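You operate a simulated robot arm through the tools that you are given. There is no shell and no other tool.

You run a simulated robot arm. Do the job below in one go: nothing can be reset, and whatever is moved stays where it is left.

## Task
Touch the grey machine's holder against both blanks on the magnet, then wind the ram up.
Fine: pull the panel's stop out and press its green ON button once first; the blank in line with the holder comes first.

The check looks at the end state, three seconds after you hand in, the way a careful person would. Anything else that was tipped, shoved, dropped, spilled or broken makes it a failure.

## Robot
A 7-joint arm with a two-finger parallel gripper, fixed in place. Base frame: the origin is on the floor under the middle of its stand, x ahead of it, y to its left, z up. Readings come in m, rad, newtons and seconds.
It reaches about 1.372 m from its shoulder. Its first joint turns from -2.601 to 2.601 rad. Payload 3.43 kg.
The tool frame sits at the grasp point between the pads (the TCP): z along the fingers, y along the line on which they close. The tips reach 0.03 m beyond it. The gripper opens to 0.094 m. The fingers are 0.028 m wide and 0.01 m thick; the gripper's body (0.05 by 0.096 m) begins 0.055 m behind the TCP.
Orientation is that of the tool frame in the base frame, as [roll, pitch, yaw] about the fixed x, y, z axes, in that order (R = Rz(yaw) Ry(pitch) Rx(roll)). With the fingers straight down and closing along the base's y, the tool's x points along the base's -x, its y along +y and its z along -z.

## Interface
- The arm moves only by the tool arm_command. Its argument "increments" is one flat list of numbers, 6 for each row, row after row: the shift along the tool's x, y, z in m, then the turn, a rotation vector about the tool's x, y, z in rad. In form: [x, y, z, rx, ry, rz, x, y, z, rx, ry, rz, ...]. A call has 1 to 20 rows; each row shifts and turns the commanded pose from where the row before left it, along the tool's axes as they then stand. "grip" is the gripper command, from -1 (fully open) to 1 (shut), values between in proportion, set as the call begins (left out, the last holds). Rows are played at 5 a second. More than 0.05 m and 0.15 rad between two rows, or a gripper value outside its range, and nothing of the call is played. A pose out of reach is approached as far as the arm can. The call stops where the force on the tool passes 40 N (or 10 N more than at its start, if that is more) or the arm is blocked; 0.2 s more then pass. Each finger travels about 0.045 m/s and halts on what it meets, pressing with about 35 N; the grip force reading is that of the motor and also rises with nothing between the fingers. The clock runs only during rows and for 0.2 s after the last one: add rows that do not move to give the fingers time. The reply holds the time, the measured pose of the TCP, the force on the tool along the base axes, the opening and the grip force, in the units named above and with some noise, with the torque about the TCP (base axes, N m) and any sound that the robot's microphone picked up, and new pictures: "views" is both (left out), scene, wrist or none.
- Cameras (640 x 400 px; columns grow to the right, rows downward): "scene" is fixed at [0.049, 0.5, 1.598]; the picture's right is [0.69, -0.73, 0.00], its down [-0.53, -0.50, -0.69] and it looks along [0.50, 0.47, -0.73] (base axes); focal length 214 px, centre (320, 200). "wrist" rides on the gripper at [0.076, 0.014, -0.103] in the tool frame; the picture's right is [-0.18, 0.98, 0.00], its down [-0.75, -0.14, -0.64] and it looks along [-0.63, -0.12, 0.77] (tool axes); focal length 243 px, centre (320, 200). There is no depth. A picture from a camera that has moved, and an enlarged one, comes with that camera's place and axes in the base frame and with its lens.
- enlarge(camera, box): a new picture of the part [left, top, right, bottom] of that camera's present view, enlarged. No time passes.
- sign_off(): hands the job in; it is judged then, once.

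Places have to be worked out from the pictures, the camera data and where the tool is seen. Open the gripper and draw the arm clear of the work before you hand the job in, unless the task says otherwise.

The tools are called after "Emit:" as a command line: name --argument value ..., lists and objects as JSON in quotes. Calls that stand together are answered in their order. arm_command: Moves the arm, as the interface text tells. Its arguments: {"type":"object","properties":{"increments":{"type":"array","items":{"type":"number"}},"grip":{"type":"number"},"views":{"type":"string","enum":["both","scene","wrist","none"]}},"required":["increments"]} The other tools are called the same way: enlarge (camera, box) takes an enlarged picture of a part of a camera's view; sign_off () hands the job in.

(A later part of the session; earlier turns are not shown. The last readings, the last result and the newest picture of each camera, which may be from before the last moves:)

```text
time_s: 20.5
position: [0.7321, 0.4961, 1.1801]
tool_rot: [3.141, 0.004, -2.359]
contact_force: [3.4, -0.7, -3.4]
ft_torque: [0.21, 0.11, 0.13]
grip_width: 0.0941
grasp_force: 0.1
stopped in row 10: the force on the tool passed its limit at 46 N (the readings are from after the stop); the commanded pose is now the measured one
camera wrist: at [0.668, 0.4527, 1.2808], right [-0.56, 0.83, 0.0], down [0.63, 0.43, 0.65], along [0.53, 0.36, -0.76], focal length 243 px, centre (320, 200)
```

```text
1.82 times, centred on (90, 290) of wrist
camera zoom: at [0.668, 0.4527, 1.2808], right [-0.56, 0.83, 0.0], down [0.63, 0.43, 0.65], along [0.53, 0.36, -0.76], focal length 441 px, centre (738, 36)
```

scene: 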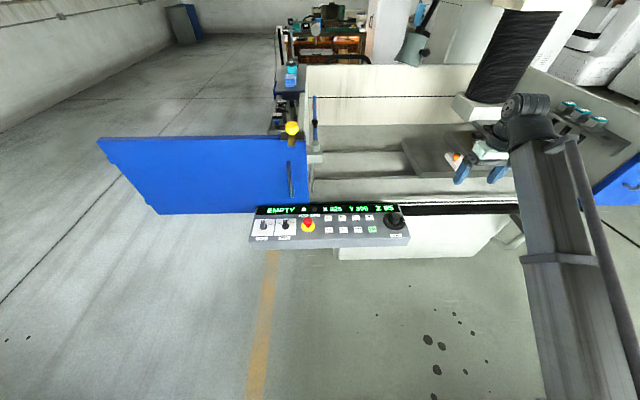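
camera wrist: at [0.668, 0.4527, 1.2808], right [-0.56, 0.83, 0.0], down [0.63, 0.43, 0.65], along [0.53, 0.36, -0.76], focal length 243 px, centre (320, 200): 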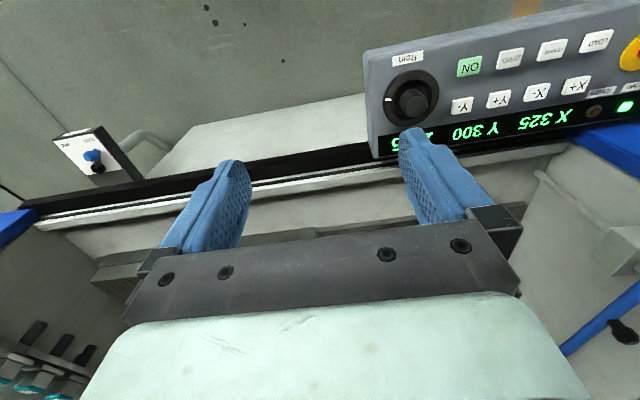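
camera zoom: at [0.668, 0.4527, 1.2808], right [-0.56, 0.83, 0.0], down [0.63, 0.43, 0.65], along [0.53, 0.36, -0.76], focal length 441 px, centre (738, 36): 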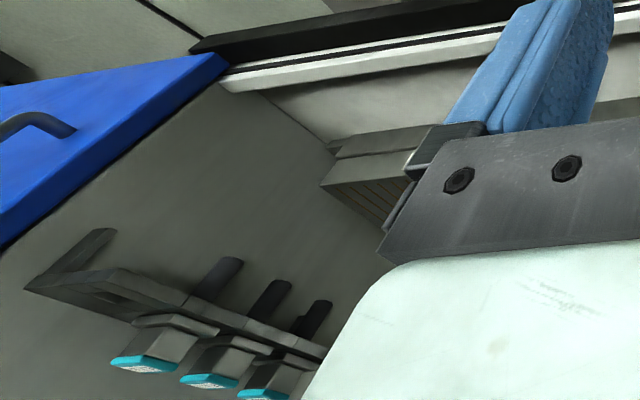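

No contact is visible, and I'm well in front of the machine. I'll continue right along the machine's front in smaller steps.

Emit:
arm_command --increments '[0.008, -0.02, 0, 0, 0, 0, 0.008, -0.025, 0, 0, 0, 0, 0.008, -0.025, 0, 0, 0, 0, 0.008, -0.025, 0, 0, 0, 0, 0.008, -0.025, 0, 0, 0, 0, 0.008, -0.025, 0, 0, 0, 0, 0.008, -0.025, 0, 0, 0, 0, 0.008, -0.025, 0, 0, 0, 0, 0.008, -0.025, 0, 0, 0, 0, 0.008, -0.025, 0, 0, 0, 0]' --views "both"

```text
time_s: 21.1
position: [0.7532, 0.4558, 1.1812]
tool_rot: [-3.139, 0.012, -2.362]
contact_force: [5.5, -1.7, -7.3]
ft_torque: [0.54, 0.16, 0.36]
grip_width: 0.0942
grasp_force: 0.0
stopped in row 3: the force on the tool passed its limit at 44 N (the readings are from after the stop); the commanded pose is now the measured one
camera wrist: at [0.6878, 0.4122, 1.2813], right [-0.56, 0.83, 0.0], down [0.63, 0.42, 0.65], along [0.54, 0.36, -0.76], focal length 243 px, centre (320, 200)
```

scene: 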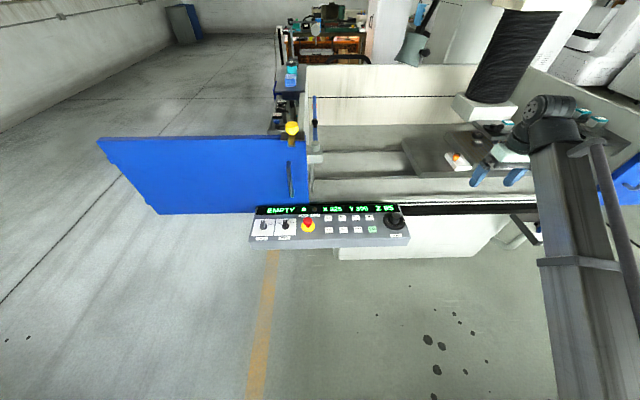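
wrist: 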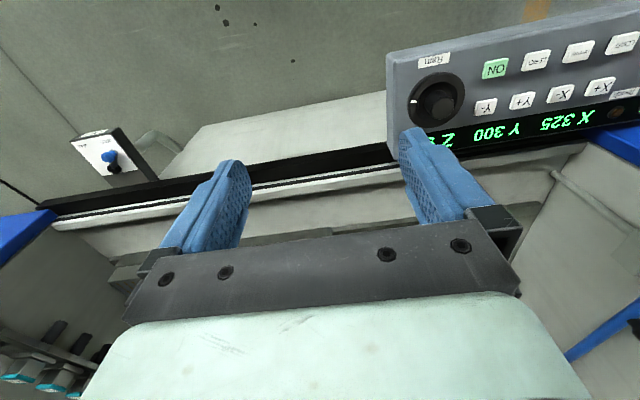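

The residual force/torque pattern suggests the wrist camera side is bumping the arm's own forearm at this yaw (not the machine). I'll yaw the tool back by ~0.35 rad and tilt the fingers outward, which opens that clearance and also aims the camera at the magnet.

Emit:
arm_command --increments '[0, 0.005, 0, 0, 0, 0.08, 0, 0.005, 0, 0, 0, 0.1, 0, 0, 0, 0, 0, 0.1, 0, 0, 0, 0, 0, 0.1, 0, 0, 0, 0, -0.1, 0, 0, 0, 0, 0, -0.12, 0, 0, 0, 0, 0, -0.12, 0, 0, 0, 0, 0, -0.12, 0]' --views "both"

```text
time_s: 22.9
position: [0.7466, 0.4638, 1.1804]
tool_rot: [3.139, 0.473, -2.745]
contact_force: [-0.2, 0.1, -0.4]
ft_torque: [-0.01, 0.0, 0.01]
grip_width: 0.0938
grasp_force: 0.1
camera wrist: at [0.6355, 0.4322, 1.2363], right [-0.23, 0.97, 0.09], down [0.4, 0.01, 0.91], along [0.89, 0.24, -0.4], focal length 243 px, centre (320, 200)
```

scene: 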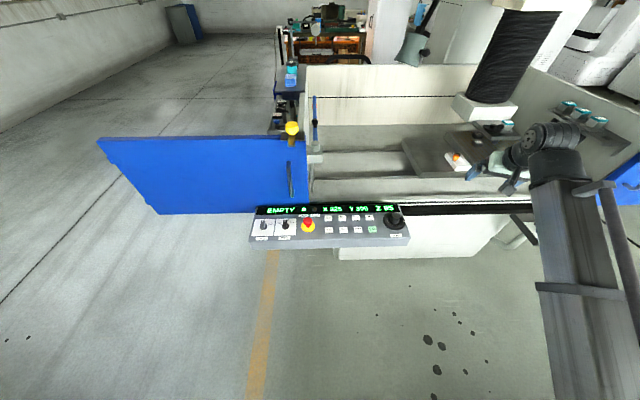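
wrist: 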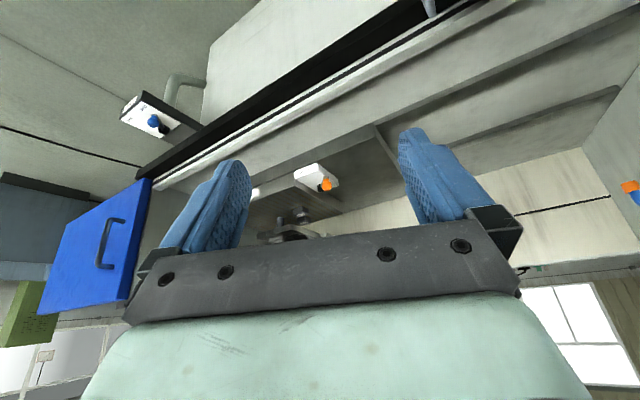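

Forces are gone, confirming it was self-contact. The wrist camera now sees the magnet between the fingers; I'll zoom in.

Emit:
enlarge --camera "wrist" --box '[230, 150, 420, 250]'

```text
3.37 times, centred on (325, 200) of wrist
camera zoom: at [0.6355, 0.4322, 1.2363], right [-0.23, 0.97, 0.09], down [0.4, 0.01, 0.91], along [0.89, 0.24, -0.4], focal length 817 px, centre (303, 200)
```

zoom: 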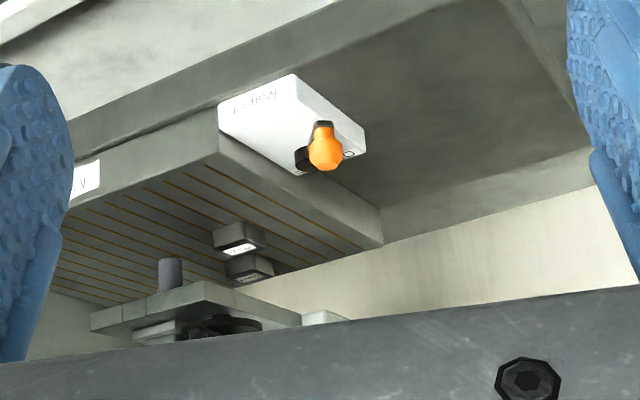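

I can see both blanks and the holder stub hanging under the ram's plate (image is upside-down). For good triangulation I'll shift right about 0.36 m, tilt a little more and look again.

Emit:
arm_command --increments '[-0.007, -0.036, 0, 0, -0.03, 0, -0.007, -0.036, 0, 0, -0.03, 0, -0.007, -0.036, 0, 0, -0.03, 0, -0.007, -0.036, 0, 0, -0.03, 0, -0.007, -0.036, 0, 0, -0.03, 0, -0.007, -0.036, 0, 0, 0, 0, -0.007, -0.036, 0, 0, 0, 0, -0.007, -0.036, 0, 0, 0, 0, -0.007, -0.036, 0, 0, 0, 0, -0.007, -0.036, 0, 0, 0, 0]' --views "both"

```text
time_s: 25.1
position: [0.942, 0.1563, 1.2198]
tool_rot: [3.138, 0.622, -2.745]
contact_force: [-0.2, 0.2, -0.3]
ft_torque: [0.0, 0.01, -0.02]
grip_width: 0.0939
grasp_force: 0.1
camera wrist: at [0.8242, 0.1217, 1.2575], right [-0.24, 0.96, 0.11], down [0.28, -0.04, 0.96], along [0.93, 0.26, -0.26], focal length 243 px, centre (320, 200)
```

scene: 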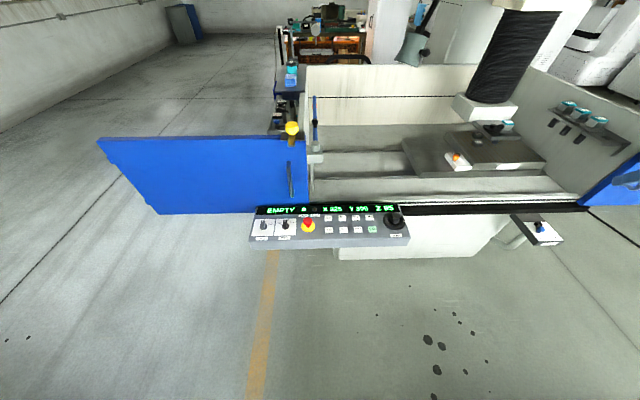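
wrist: 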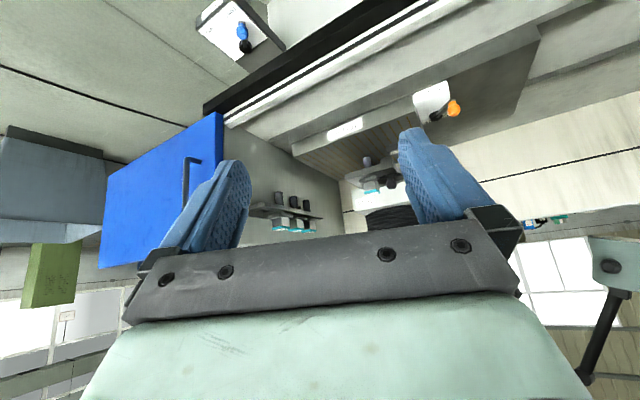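

The scene view is unobstructed now; the blanks are just hidden behind one finger in the wrist view. I'll yaw about the vertical by +0.28 rad to bring them into the gap.

Emit:
arm_command --increments '[0, 0, 0, -0.0816, 0, -0.1138, 0, 0, 0, -0.0816, 0, -0.1138]' --views "wrist"

Emit:
enlarge --camera "wrist" --box '[240, 70, 420, 240]'

Emit:
enlarge --camera "scene" --box '[450, 110, 550, 180]'

```text
time_s: 25.7
position: [0.9408, 0.1547, 1.2183]
tool_rot: [3.138, 0.622, -2.464]
contact_force: [0.3, -0.1, 0.3]
ft_torque: [0.01, -0.02, -0.03]
grip_width: 0.0939
grasp_force: 0.1
camera wrist: at [0.8373, 0.0899, 1.2571], right [-0.5, 0.86, 0.11], down [0.28, 0.04, 0.96], along [0.82, 0.51, -0.26], focal length 243 px, centre (320, 200)
```

wrist: 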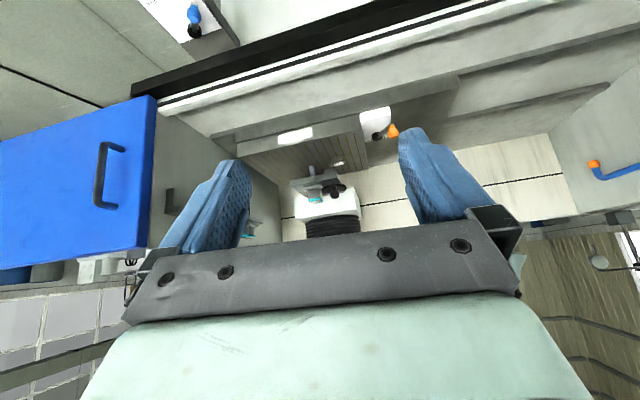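

```text
2.35 times, centred on (330, 155) of wrist
camera zoom: at [0.8373, 0.0899, 1.2571], right [-0.5, 0.86, 0.11], down [0.28, 0.04, 0.96], along [0.82, 0.51, -0.26], focal length 571 px, centre (296, 306)
```

zoom: 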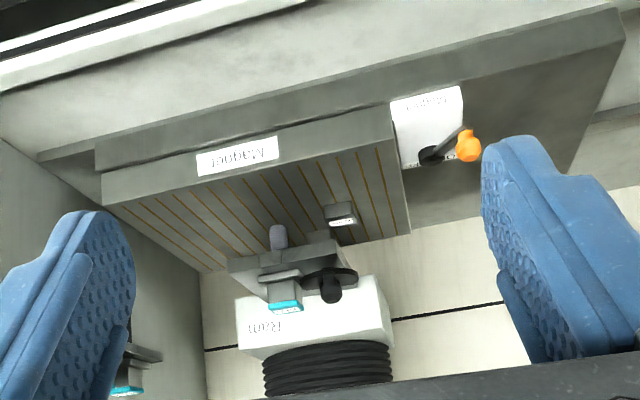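

```text
5.71 times, centred on (500, 145) of scene
camera zoom: at [0.049, 0.5, 1.598], right [0.69, -0.73, 0.0], down [-0.53, -0.5, -0.69], along [0.5, 0.47, -0.73], focal length 1226 px, centre (-709, 514)
```

zoom: 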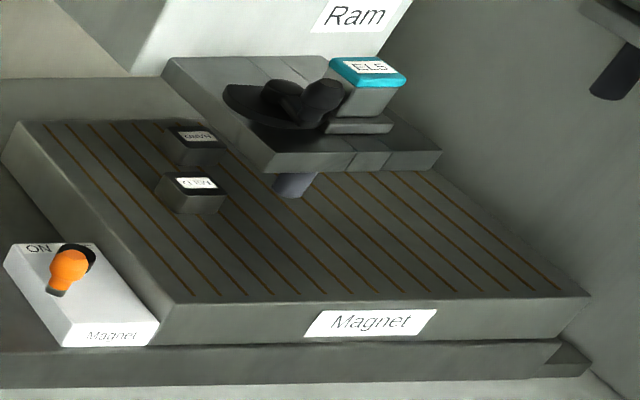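

Now I have a well-separated viewpoint. I'll zoom further on the holder/blanks in both cameras to triangulate.

Emit:
enlarge --camera "wrist" --box '[280, 120, 380, 210]'

Emit:
enlarge --camera "scene" --box '[465, 115, 525, 160]'

```text
4.44 times, centred on (330, 165) of wrist
camera zoom: at [0.8373, 0.0899, 1.2571], right [-0.5, 0.86, 0.11], down [0.28, 0.04, 0.96], along [0.82, 0.51, -0.26], focal length 1078 px, centre (276, 356)
```

zoom: 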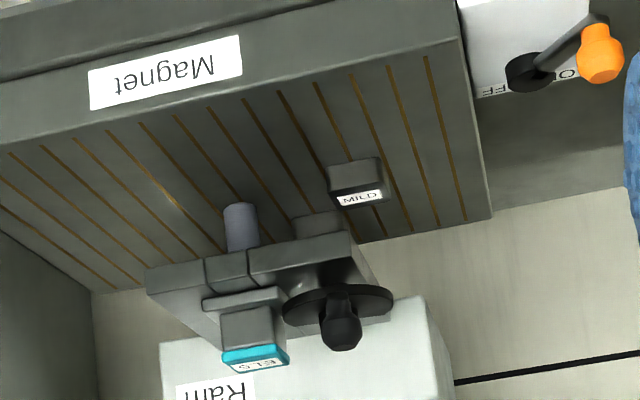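

```text
8.89 times, centred on (495, 138) of scene
camera zoom: at [0.049, 0.5, 1.598], right [0.69, -0.73, 0.0], down [-0.53, -0.5, -0.69], along [0.5, 0.47, -0.73], focal length 1906 px, centre (-1236, 756)
```

zoom: 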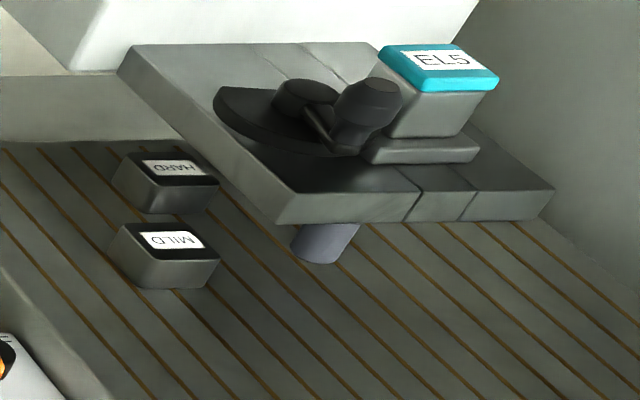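

Triangulated: MILD's top centre ≈(1.483, 0.585, 0.917), HARD ≈(1.577, 0.614, 0.917); the electrode tip of the holder (EL5) ≈(1.556, 0.512, 0.906), i.e. already lower than the blanks' tops, exactly in line (same Y) with MILD and ~10 cm to its right. So the touches are sideways by X/Y jogging. I'll check the magnet lever and blanks' state once more.

Emit:
enlarge --camera "wrist" --box '[340, 90, 420, 150]'

Emit:
enlarge --camera "scene" --box '[445, 145, 485, 175]'

Emit:
enlarge --camera "wrist" --box '[305, 140, 365, 190]'

```text
6.67 times, centred on (380, 120) of wrist
camera zoom: at [0.8373, 0.0899, 1.2571], right [-0.5, 0.86, 0.11], down [0.28, 0.04, 0.96], along [0.82, 0.51, -0.26], focal length 1618 px, centre (-80, 733)
```

zoom: 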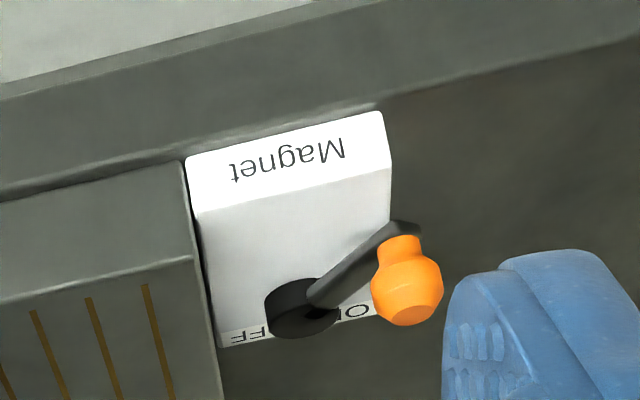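

```text
13.33 times, centred on (465, 160) of scene
camera zoom: at [0.049, 0.5, 1.598], right [0.69, -0.73, 0.0], down [-0.53, -0.5, -0.69], along [0.5, 0.47, -0.73], focal length 2860 px, centre (-1613, 733)
```

zoom: 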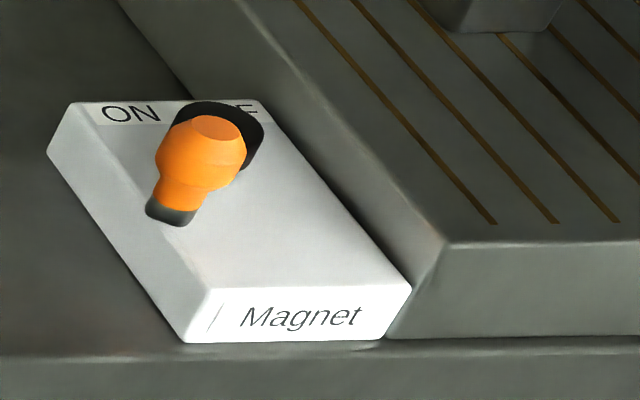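

```text
8.00 times, centred on (335, 165) of wrist
camera zoom: at [0.8373, 0.0899, 1.2571], right [-0.5, 0.86, 0.11], down [0.28, 0.04, 0.96], along [0.82, 0.51, -0.26], focal length 1941 px, centre (200, 480)
```

zoom: 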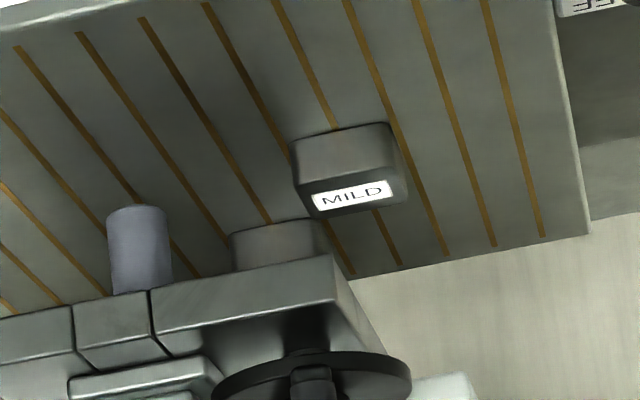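

The magnet lever points to its ON side, so the blanks are clamped. Now I'll return to the panel: yaw back, keep the tilt while moving left (avoids the forearm), then straighten up over the panel.

Emit:
arm_command --increments '[0, 0, 0, 0.0816, 0, 0.1138, 0, 0, 0, 0.0816, 0, 0.1138, 0.0068, 0.041, -0.0032, 0, 0, 0, 0.0068, 0.041, -0.0032, 0, 0, 0, 0.0068, 0.041, -0.0032, 0, 0, 0, 0.0068, 0.041, -0.0032, 0, 0, 0, 0.0068, 0.041, -0.0032, 0, 0, 0, 0.0068, 0.041, -0.0032, 0, 0, 0, 0.0068, 0.041, -0.0032, 0, 0, 0, 0.0068, 0.041, -0.0032, 0, 0, 0, 0.0068, 0.041, -0.0032, 0, 0, 0, 0.0068, 0.041, -0.0032, 0, 0, 0, 0.0068, 0.041, -0.0032, 0, 0, 0, 0.0068, 0.041, -0.0032, 0, 0, 0, 0.0068, 0.041, -0.0032, 0, 0, 0, 0.0068, 0.041, -0.0032, 0, 0, 0, 0.0068, 0.041, -0.0032, 0, 0, 0]' --grip 1.0 --views "scene"

```text
time_s: 29.3
position: [0.6, 0.6776, 1.1987]
tool_rot: [3.137, 0.622, -2.747]
contact_force: [-0.2, 0.2, -0.3]
ft_torque: [-0.01, -0.01, 0.01]
grip_width: 0.0002
grasp_force: 33.0
```

scene: 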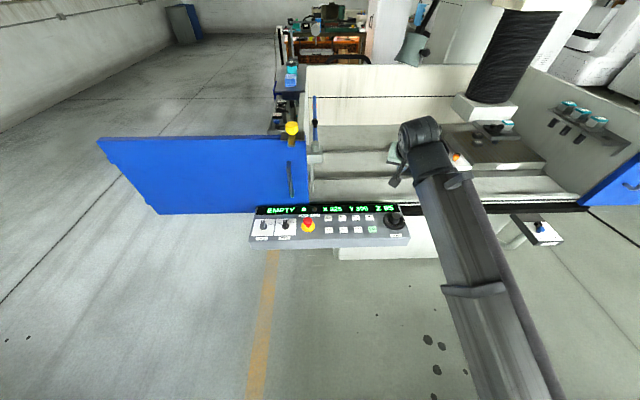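

Back near the panel with no forces. I'll straighten the tool to vertical, square it to the panel, and move above the X- button at about (0.564, 0.843), z≈1.0.

Emit:
arm_command --increments '[0, 0, 0, 0, 0.1244, 0, 0, 0, 0, 0, 0.1244, 0, 0, 0, 0, 0, 0.1244, 0, 0, 0, 0, 0, 0.1244, 0, 0, 0, 0, 0, 0.1244, 0, 0, 0, 0, 0, 0, -0.13, 0, 0, 0, 0, 0, -0.13, 0, 0, 0, 0, 0, -0.13, -0.0228, 0.0355, 0, 0, 0, 0, -0.0228, 0.0355, 0, 0, 0, 0, -0.0228, 0.0355, 0, 0, 0, 0, -0.0228, 0.0355, 0, 0, 0, 0, 0, 0, 0.05, 0, 0, 0, 0, 0, 0.05, 0, 0, 0, 0, 0, 0.05, 0, 0, 0, 0, 0, 0.05, 0, 0, 0]' --views "both"

Emit:
enlarge --camera "wrist" --box '[220, 40, 420, 200]'

```text
time_s: 32.7
position: [0.5611, 0.841, 1.0009]
tool_rot: [3.138, -0.001, -2.355]
contact_force: [-0.5, 0.0, 0.9]
ft_torque: [0.02, 0.0, -0.01]
grip_width: 0.0
grasp_force: 32.9
camera wrist: at [0.4978, 0.7966, 1.1022], right [-0.57, 0.82, 0.0], down [0.63, 0.43, 0.64], along [0.53, 0.37, -0.77], focal length 243 px, centre (320, 200)
```

scene: 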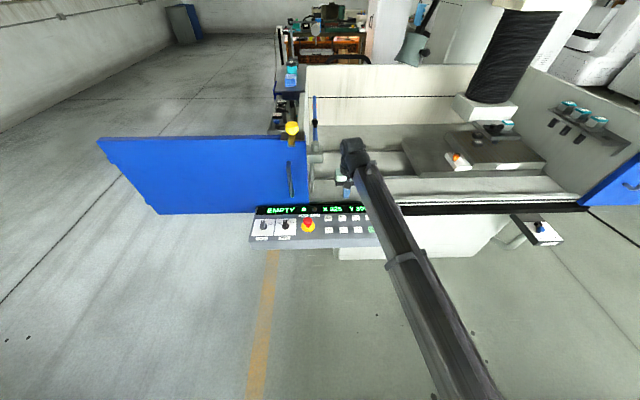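
wrist: 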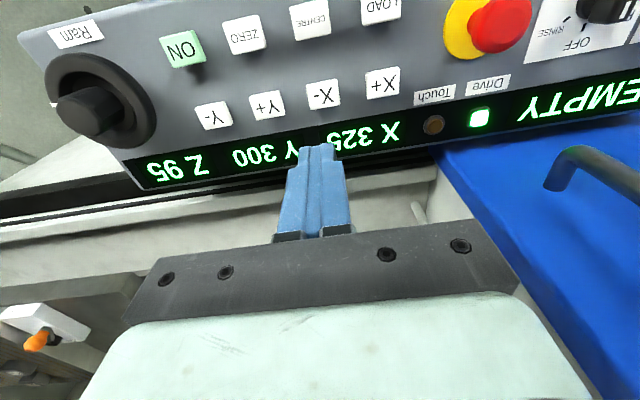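

```text
2.50 times, centred on (320, 120) of wrist
camera zoom: at [0.4978, 0.7966, 1.1022], right [-0.57, 0.82, 0.0], down [0.63, 0.43, 0.64], along [0.53, 0.37, -0.77], focal length 606 px, centre (320, 400)
```

zoom: 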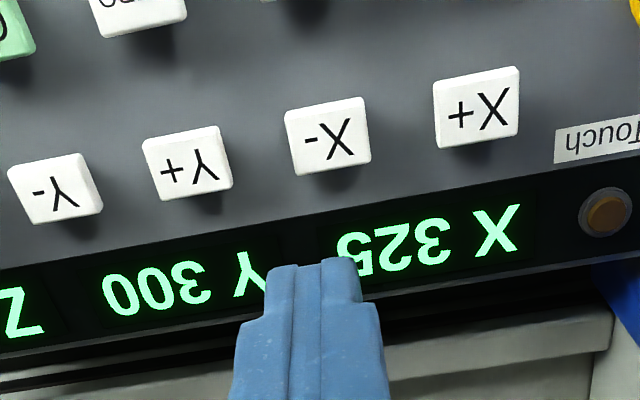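

X- is centred at about (0.561, 0.844). I'll descend so the tip hovers ~5 mm above it.

Emit:
arm_command --increments '[-0.002, 0.002, 0.04, 0, 0, 0, 0, 0, 0.04, 0, 0, 0, 0, 0, 0.04, 0, 0, 0, 0, 0, 0.009, 0, 0, 0, 0, 0, 0, 0, 0, 0]' --views "both"

Emit:
enlarge --camera "wrist" --box '[220, 60, 420, 220]'

Emit:
enlarge --camera "scene" --box '[300, 185, 420, 255]'

```text
time_s: 33.9
position: [0.5628, 0.8462, 0.87]
tool_rot: [3.137, 0.0, -2.355]
contact_force: [-0.7, -0.7, 0.6]
ft_torque: [-0.01, 0.01, 0.02]
grip_width: 0.0
grasp_force: 33.5
camera wrist: at [0.4991, 0.8009, 0.9717], right [-0.57, 0.82, 0.0], down [0.63, 0.43, 0.64], along [0.53, 0.37, -0.77], focal length 243 px, centre (320, 200)
```

scene: 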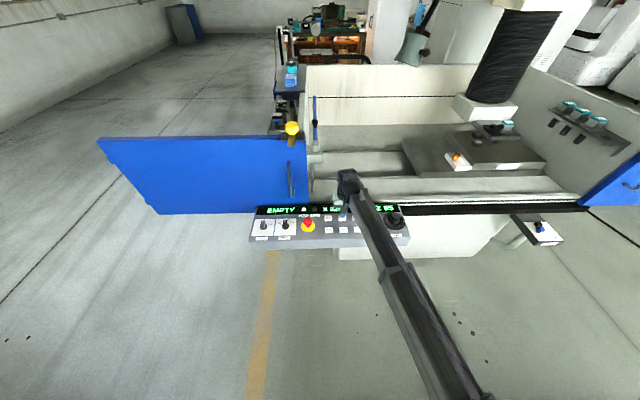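
wrist: 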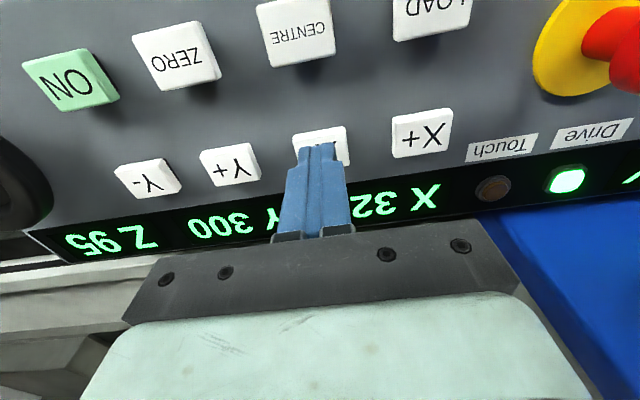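

```text
2.50 times, centred on (320, 140) of wrist
camera zoom: at [0.4991, 0.8009, 0.9717], right [-0.57, 0.82, 0.0], down [0.63, 0.43, 0.64], along [0.53, 0.37, -0.77], focal length 606 px, centre (320, 350)
```

zoom: 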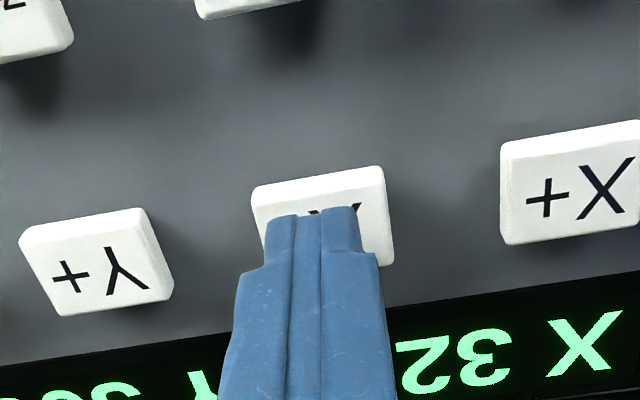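

```text
5.33 times, centred on (360, 220) of scene
camera zoom: at [0.049, 0.5, 1.598], right [0.69, -0.73, 0.0], down [-0.53, -0.5, -0.69], along [0.5, 0.47, -0.73], focal length 1144 px, centre (107, 93)
```

zoom: 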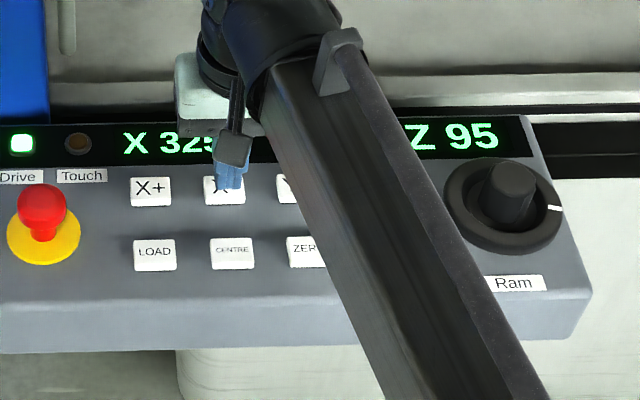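

The tip hovers over X- and the X readout is visible in the scene. I'll do one short tap (9 mm down, straight back up) to learn how far one press jogs.

Emit:
arm_command --increments '[0, 0, 0.009, 0, 0, 0, 0, 0, -0.009, 0, 0, 0, 0, 0, 0, 0, 0, 0]' --views "scene"

Emit:
enlarge --camera "scene" --box '[300, 185, 420, 255]'

Emit:
enlarge --camera "scene" --box '[465, 115, 525, 160]'

```text
time_s: 34.7
position: [0.5618, 0.8465, 0.8707]
tool_rot: [3.138, 0.001, -2.354]
contact_force: [0.6, 0.0, -0.1]
ft_torque: [0.01, 0.02, 0.02]
grip_width: 0.0002
grasp_force: 32.9
```

scene: 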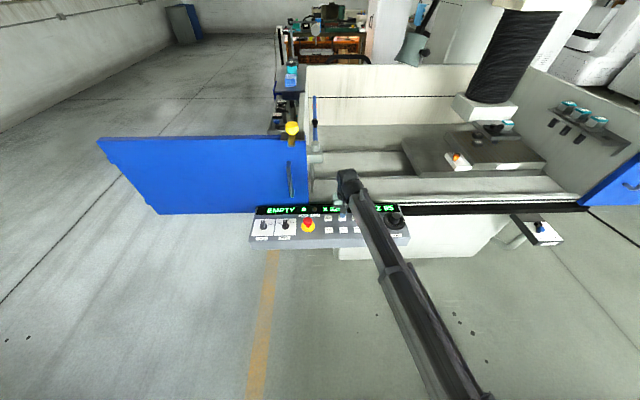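

```text
5.33 times, centred on (360, 220) of scene
camera zoom: at [0.049, 0.5, 1.598], right [0.69, -0.73, 0.0], down [-0.53, -0.5, -0.69], along [0.5, 0.47, -0.73], focal length 1144 px, centre (107, 93)
```

zoom: 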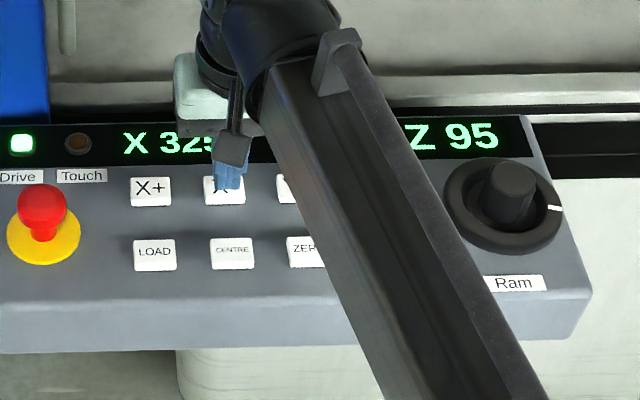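

```text
8.89 times, centred on (495, 138) of scene
camera zoom: at [0.049, 0.5, 1.598], right [0.69, -0.73, 0.0], down [-0.53, -0.5, -0.69], along [0.5, 0.47, -0.73], focal length 1906 px, centre (-1236, 756)
```

zoom: 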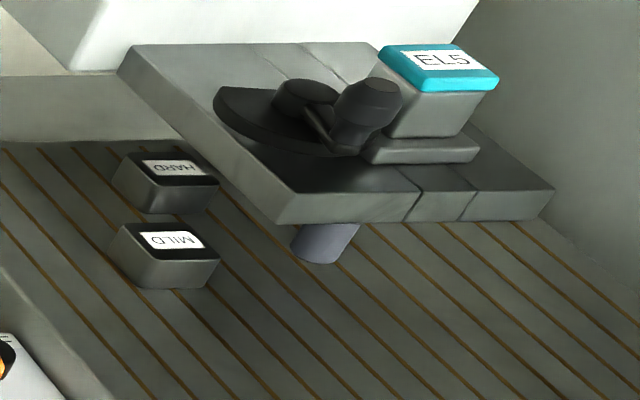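

No click and X still 325, so the tap was too brief/shallow. I'll press slightly deeper (to ~11 mm) and hold for one row.

Emit:
arm_command --increments '[0, 0, 0.006, 0, 0, 0, 0, 0, 0.005, 0, 0, 0, 0, 0, -0.011, 0, 0, 0, 0, 0, 0, 0, 0, 0]' --views "scene"

Emit:
enlarge --camera "scene" --box '[300, 185, 420, 255]'

Emit:
enlarge --camera "scene" --box '[465, 115, 525, 160]'

```text
time_s: 35.7
position: [0.5625, 0.8461, 0.8691]
tool_rot: [3.139, 0.0, -2.355]
contact_force: [-0.3, -0.3, 0.2]
ft_torque: [0.03, -0.01, -0.06]
grip_width: 0.0001
grasp_force: 33.4
heard: click
```

scene: 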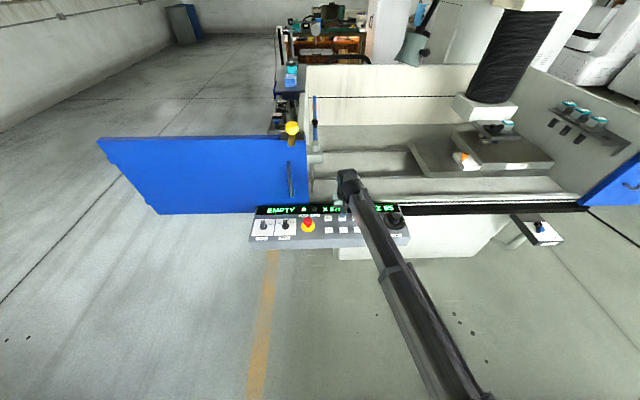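

```text
5.33 times, centred on (360, 220) of scene
camera zoom: at [0.049, 0.5, 1.598], right [0.69, -0.73, 0.0], down [-0.53, -0.5, -0.69], along [0.5, 0.47, -0.73], focal length 1144 px, centre (107, 93)
```

zoom: 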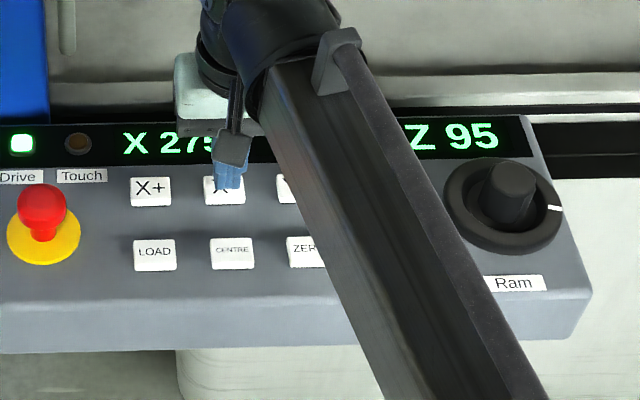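

```text
8.89 times, centred on (495, 138) of scene
camera zoom: at [0.049, 0.5, 1.598], right [0.69, -0.73, 0.0], down [-0.53, -0.5, -0.69], along [0.5, 0.47, -0.73], focal length 1906 px, centre (-1236, 756)
```

zoom: 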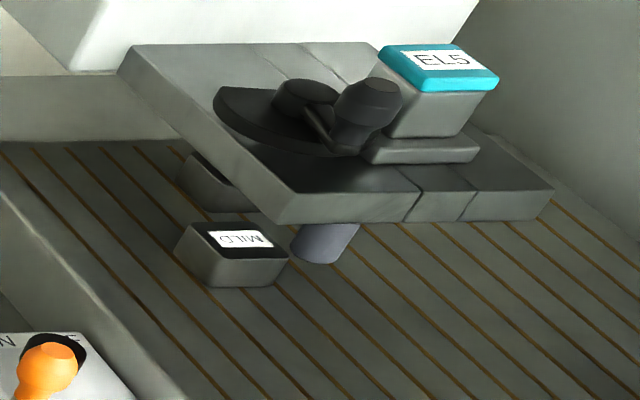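

That press clicked and X went from 325 to 27x: the table carries the blanks right toward the holder, so X- is the right direction, about 50 mm for this press. I'll lift a little to read the exact figure before going on.

Emit:
arm_command --increments '[0.01, 0, -0.03, 0, 0, 0, 0.01, 0, -0.04, 0, 0, 0]' --views "both"

Emit:
enlarge --camera "wrist" --box '[180, 60, 480, 230]'

Emit:
enlarge --camera "scene" --box '[475, 125, 515, 155]'

```text
time_s: 36.3
position: [0.5495, 0.831, 0.9409]
tool_rot: [3.138, 0.001, -2.354]
contact_force: [-1.3, 0.4, 0.1]
ft_torque: [0.0, 0.01, -0.03]
grip_width: 0.0001
grasp_force: 33.1
camera wrist: at [0.4853, 0.788, 1.0426], right [-0.57, 0.82, 0.0], down [0.63, 0.43, 0.64], along [0.53, 0.37, -0.77], focal length 243 px, centre (320, 200)
```

scene: 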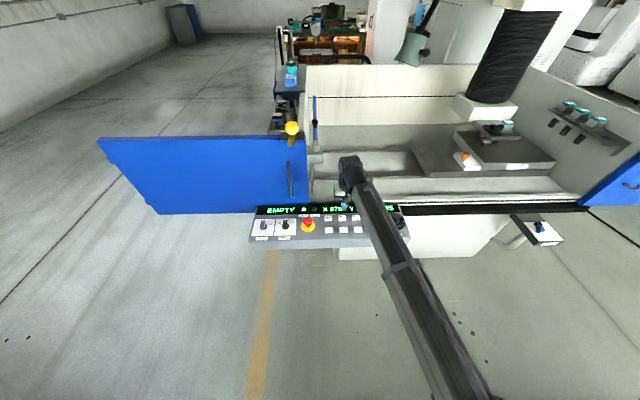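
wrist: 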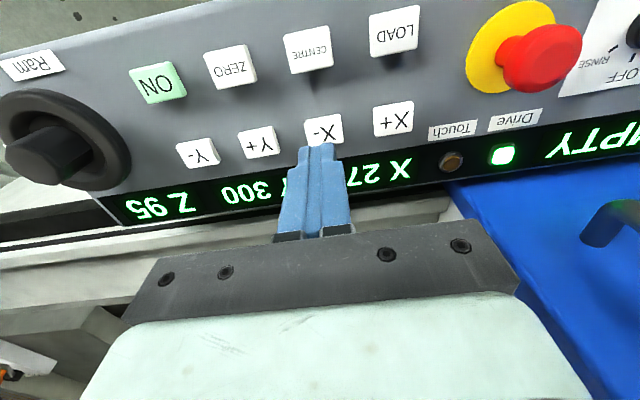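

```text
2.13 times, centred on (330, 145) of wrist
camera zoom: at [0.4853, 0.788, 1.0426], right [-0.57, 0.82, 0.0], down [0.63, 0.43, 0.64], along [0.53, 0.37, -0.77], focal length 518 px, centre (299, 317)
```

zoom: 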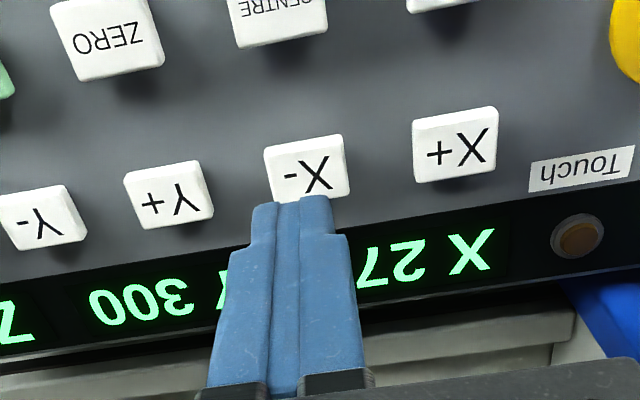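

```text
13.33 times, centred on (495, 140) of scene
camera zoom: at [0.049, 0.5, 1.598], right [0.69, -0.73, 0.0], down [-0.53, -0.5, -0.69], along [0.5, 0.47, -0.73], focal length 2860 px, centre (-2013, 1000)
```

zoom: 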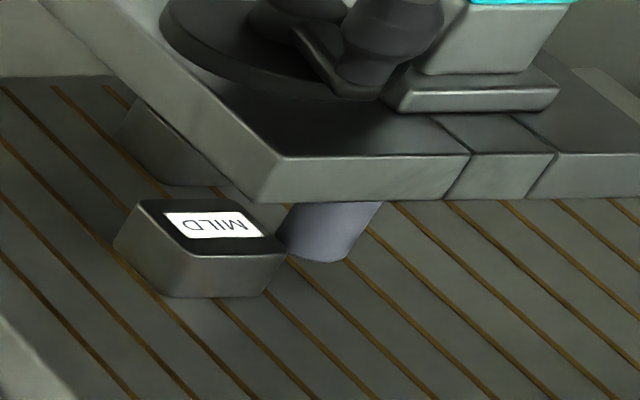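

The Touch lamp is still dark and the holder looks very close to MILD. I'll zoom on the readout to get the exact X.

Emit:
enlarge --camera "scene" --box '[300, 195, 400, 225]'

Emit:
enlarge --camera "scene" --box '[480, 130, 510, 150]'

```text
6.40 times, centred on (350, 210) of scene
camera zoom: at [0.049, 0.5, 1.598], right [0.69, -0.73, 0.0], down [-0.53, -0.5, -0.69], along [0.5, 0.47, -0.73], focal length 1373 px, centre (128, 136)
```

zoom: 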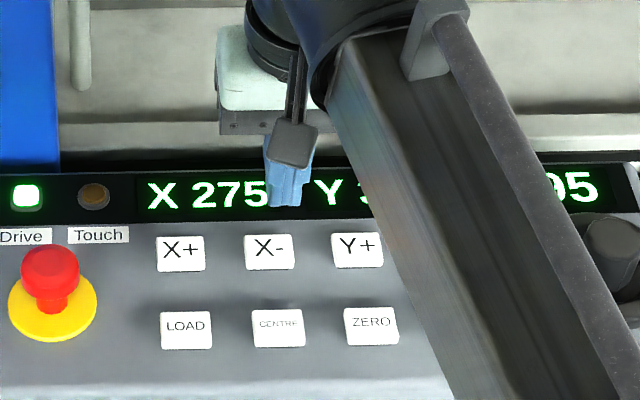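

```text
16.00 times, centred on (495, 140) of scene
camera zoom: at [0.049, 0.5, 1.598], right [0.69, -0.73, 0.0], down [-0.53, -0.5, -0.69], along [0.5, 0.47, -0.73], focal length 3432 px, centre (-2480, 1160)
```

zoom: 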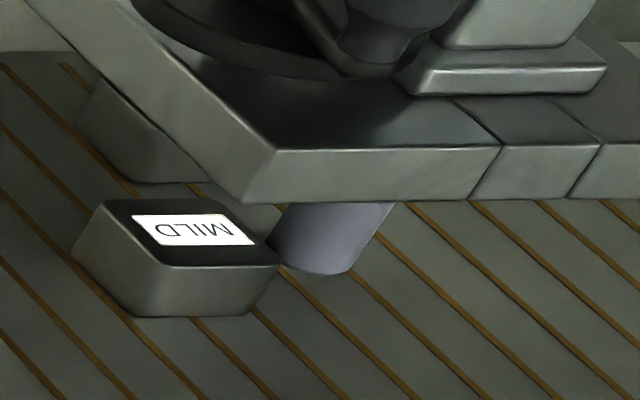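

X reads exactly 275: one press = one 50 mm step, so a further step would bring MILD (≈53 mm from the axis) right under the holder. But the electrode tip (z≈0.907) is below MILD's top (≈0.917), so stepping now would ram it. I'll first raise the ram with the wheel; I move above the wheel (~(0.692, 0.661)), fingers open and yawed to leave turning room.

Emit:
arm_command --increments '[0, 0, -0.03, 0, 0, 0, 0, 0, -0.03, 0, 0, 0, 0.0032, -0.0368, 0, 0, 0, 0, 0.0032, -0.0368, 0, 0, 0, 0, 0.0032, -0.0368, 0, 0, 0, 0, 0.0032, -0.0368, 0, 0, 0, 0, 0.0032, -0.0368, 0, 0, 0, 0, 0.0032, -0.0368, 0, 0, 0, 0, 0, 0, 0, 0, 0, 0.125, 0, 0, 0, 0, 0, 0.125, 0, 0, 0, 0, 0, 0.125, 0, 0, 0, 0, 0, 0.125, 0, 0, 0, 0, 0, 0]' --grip -0.6 --views "both"

Emit:
enlarge --camera "wrist" --box '[200, 40, 440, 220]'

Emit:
enlarge --camera "scene" --box '[310, 180, 430, 250]'

```text
time_s: 39.1
position: [0.6914, 0.6634, 1.0009]
tool_rot: [3.137, 0.0, -2.856]
contact_force: [-0.1, 0.6, -0.2]
ft_torque: [-0.01, 0.02, 0.0]
grip_width: 0.0754
grasp_force: 0.1
camera wrist: at [0.6144, 0.6546, 1.1018], right [-0.1, 0.99, 0.0], down [0.76, 0.08, 0.64], along [0.64, 0.07, -0.77], focal length 243 px, centre (320, 200)
```

scene: 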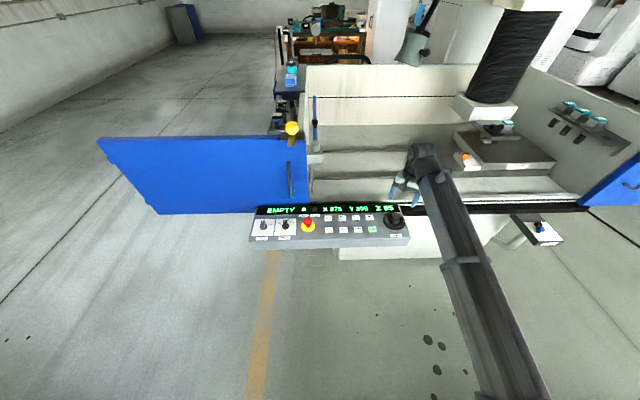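
wrist: 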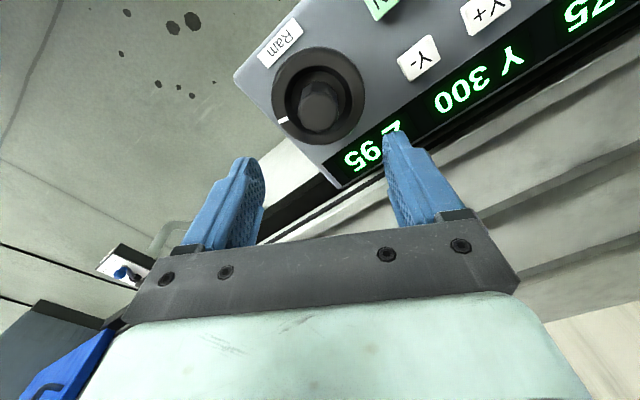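

```text
2.22 times, centred on (320, 130) of wrist
camera zoom: at [0.6144, 0.6546, 1.1018], right [-0.1, 0.99, 0.0], down [0.76, 0.08, 0.64], along [0.64, 0.07, -0.77], focal length 539 px, centre (320, 356)
```

zoom: 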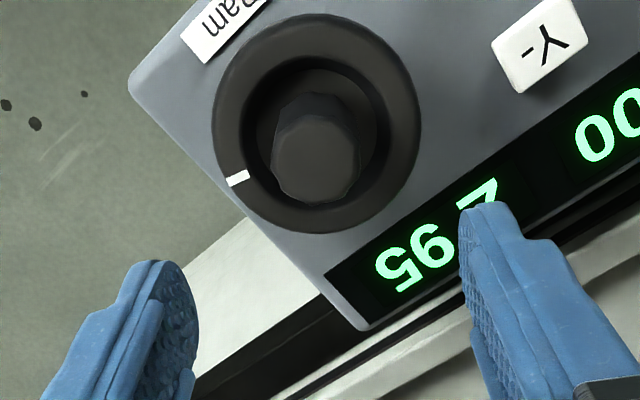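

```text
5.33 times, centred on (370, 215) of scene
camera zoom: at [0.049, 0.5, 1.598], right [0.69, -0.73, 0.0], down [-0.53, -0.5, -0.69], along [0.5, 0.47, -0.73], focal length 1144 px, centre (53, 120)
```

zoom: 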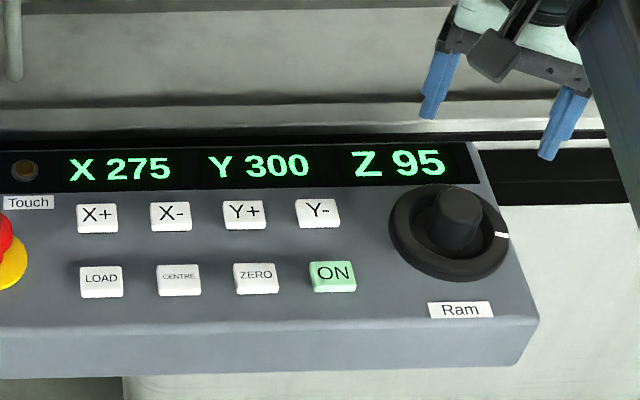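

Wheel's knob is centred near (0.694, 0.661), top z≈0.885. I'll nudge to centre and descend to put the fingertips just above the knob, then verify.

Emit:
arm_command --increments '[-0.002, -0.003, 0.03, 0, 0, 0, 0, 0, 0.03, 0, 0, 0, 0, 0, 0.02, 0, 0, 0]' --views "both"

Emit:
enlarge --camera "wrist" --box '[200, 60, 440, 240]'

Emit:
enlarge --camera "scene" --box '[350, 180, 430, 240]'

```text
time_s: 39.9
position: [0.6947, 0.6591, 0.9225]
tool_rot: [3.14, -0.002, -2.854]
contact_force: [-0.1, -0.3, -0.3]
ft_torque: [0.02, 0.02, -0.03]
grip_width: 0.0753
grasp_force: 0.0
camera wrist: at [0.6177, 0.6516, 1.0231], right [-0.1, 0.99, 0.0], down [0.76, 0.08, 0.64], along [0.64, 0.07, -0.77], focal length 243 px, centre (320, 200)
```

scene: 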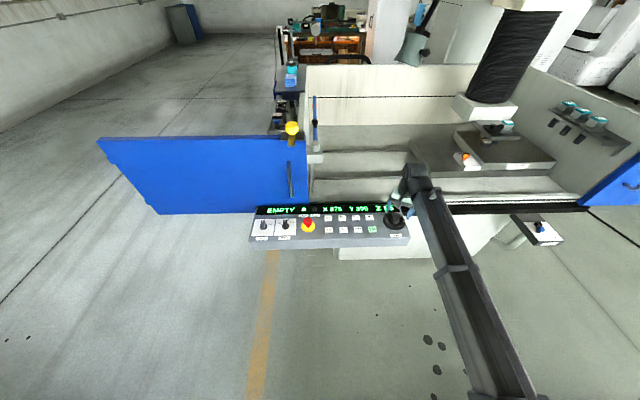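
wrist: 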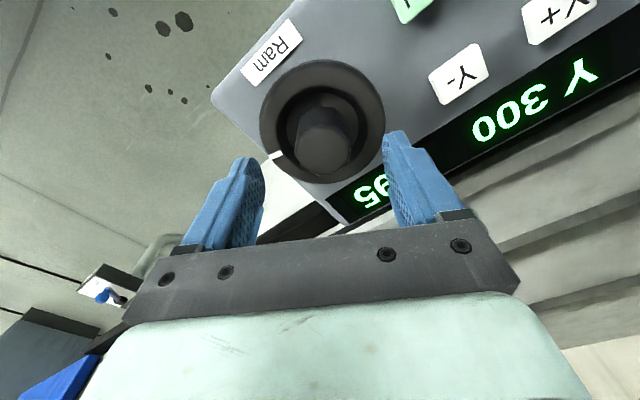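

```text
2.22 times, centred on (320, 150) of wrist
camera zoom: at [0.6177, 0.6516, 1.0231], right [-0.1, 0.99, 0.0], down [0.76, 0.08, 0.64], along [0.64, 0.07, -0.77], focal length 539 px, centre (320, 311)
```

zoom: 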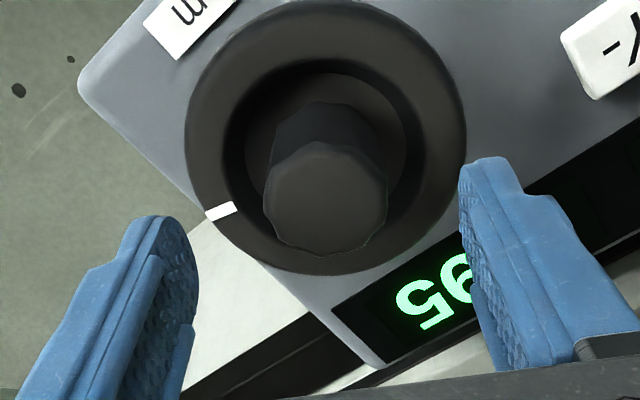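

```text
6.67 times, centred on (390, 210) of scene
camera zoom: at [0.049, 0.5, 1.598], right [0.69, -0.73, 0.0], down [-0.53, -0.5, -0.69], along [0.5, 0.47, -0.73], focal length 1430 px, centre (-147, 133)
```

zoom: 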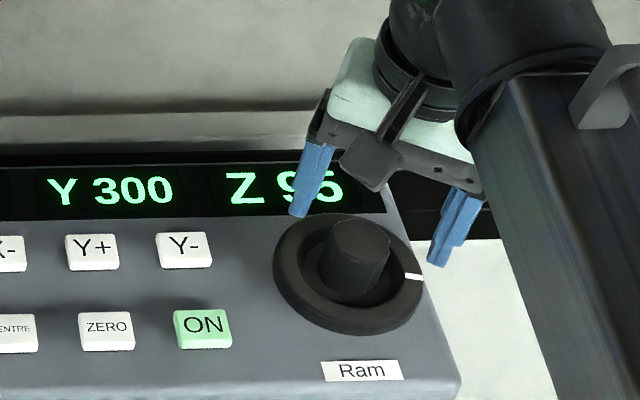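

Aligned within ~2 mm. I'll descend 3 cm so the pads overlap the knob by about 2 cm, then close gently.

Emit:
arm_command --increments '[0, 0.001, 0.012, 0, 0, 0, 0, 0, 0.01, 0, 0, 0, 0, 0, 0.008, 0, 0, 0]' --views "none"

Emit:
arm_command --increments '[0, 0, 0, 0, 0, 0, 0, 0, 0, 0, 0, 0, 0, 0, 0, 0, 0, 0, 0, 0, 0, 0, 0, 0, 0, 0, 0, 0, 0, 0]' --grip 0.9 --views "both"

Emit:
enlarge --camera "scene" --box '[350, 180, 430, 240]'

```text
time_s: 40.7
position: [0.6936, 0.6597, 0.8906]
tool_rot: [3.138, -0.003, -2.852]
contact_force: [-0.4, 0.2, 0.3]
ft_torque: [0.0, 0.02, -0.01]
grip_width: 0.0752
grasp_force: 0.0
```

```text
time_s: 41.9
position: [0.6947, 0.6607, 0.89]
tool_rot: [3.137, -0.001, -2.853]
contact_force: [-0.5, 3.1, 0.2]
ft_torque: [0.11, 0.0, 0.04]
grip_width: 0.0368
grasp_force: 45.1
camera wrist: at [0.6164, 0.6528, 0.9921], right [-0.1, 0.99, 0.0], down [0.76, 0.08, 0.64], along [0.64, 0.07, -0.77], focal length 243 px, centre (320, 200)
```

scene: 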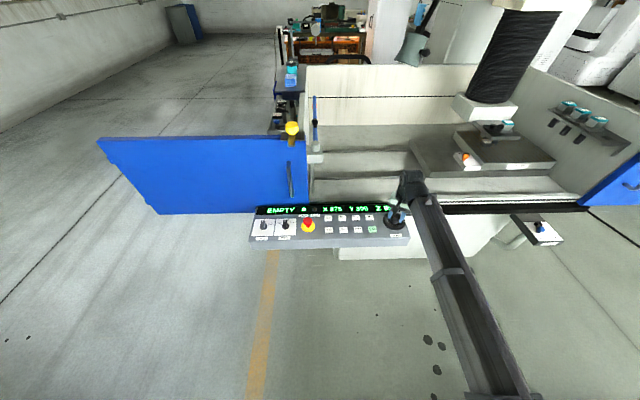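
wrist: 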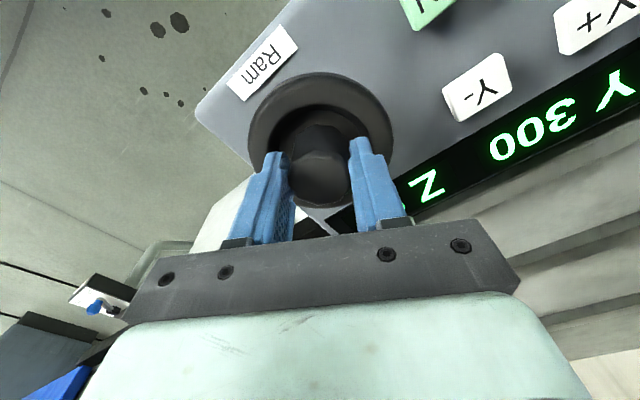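

```text
6.67 times, centred on (390, 210) of scene
camera zoom: at [0.049, 0.5, 1.598], right [0.69, -0.73, 0.0], down [-0.53, -0.5, -0.69], along [0.5, 0.47, -0.73], focal length 1430 px, centre (-147, 133)
```

zoom: 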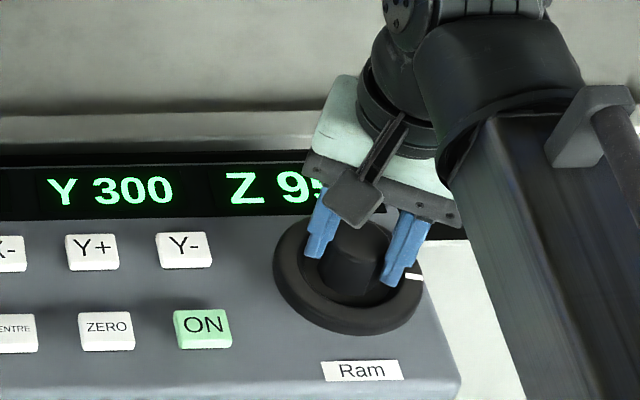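

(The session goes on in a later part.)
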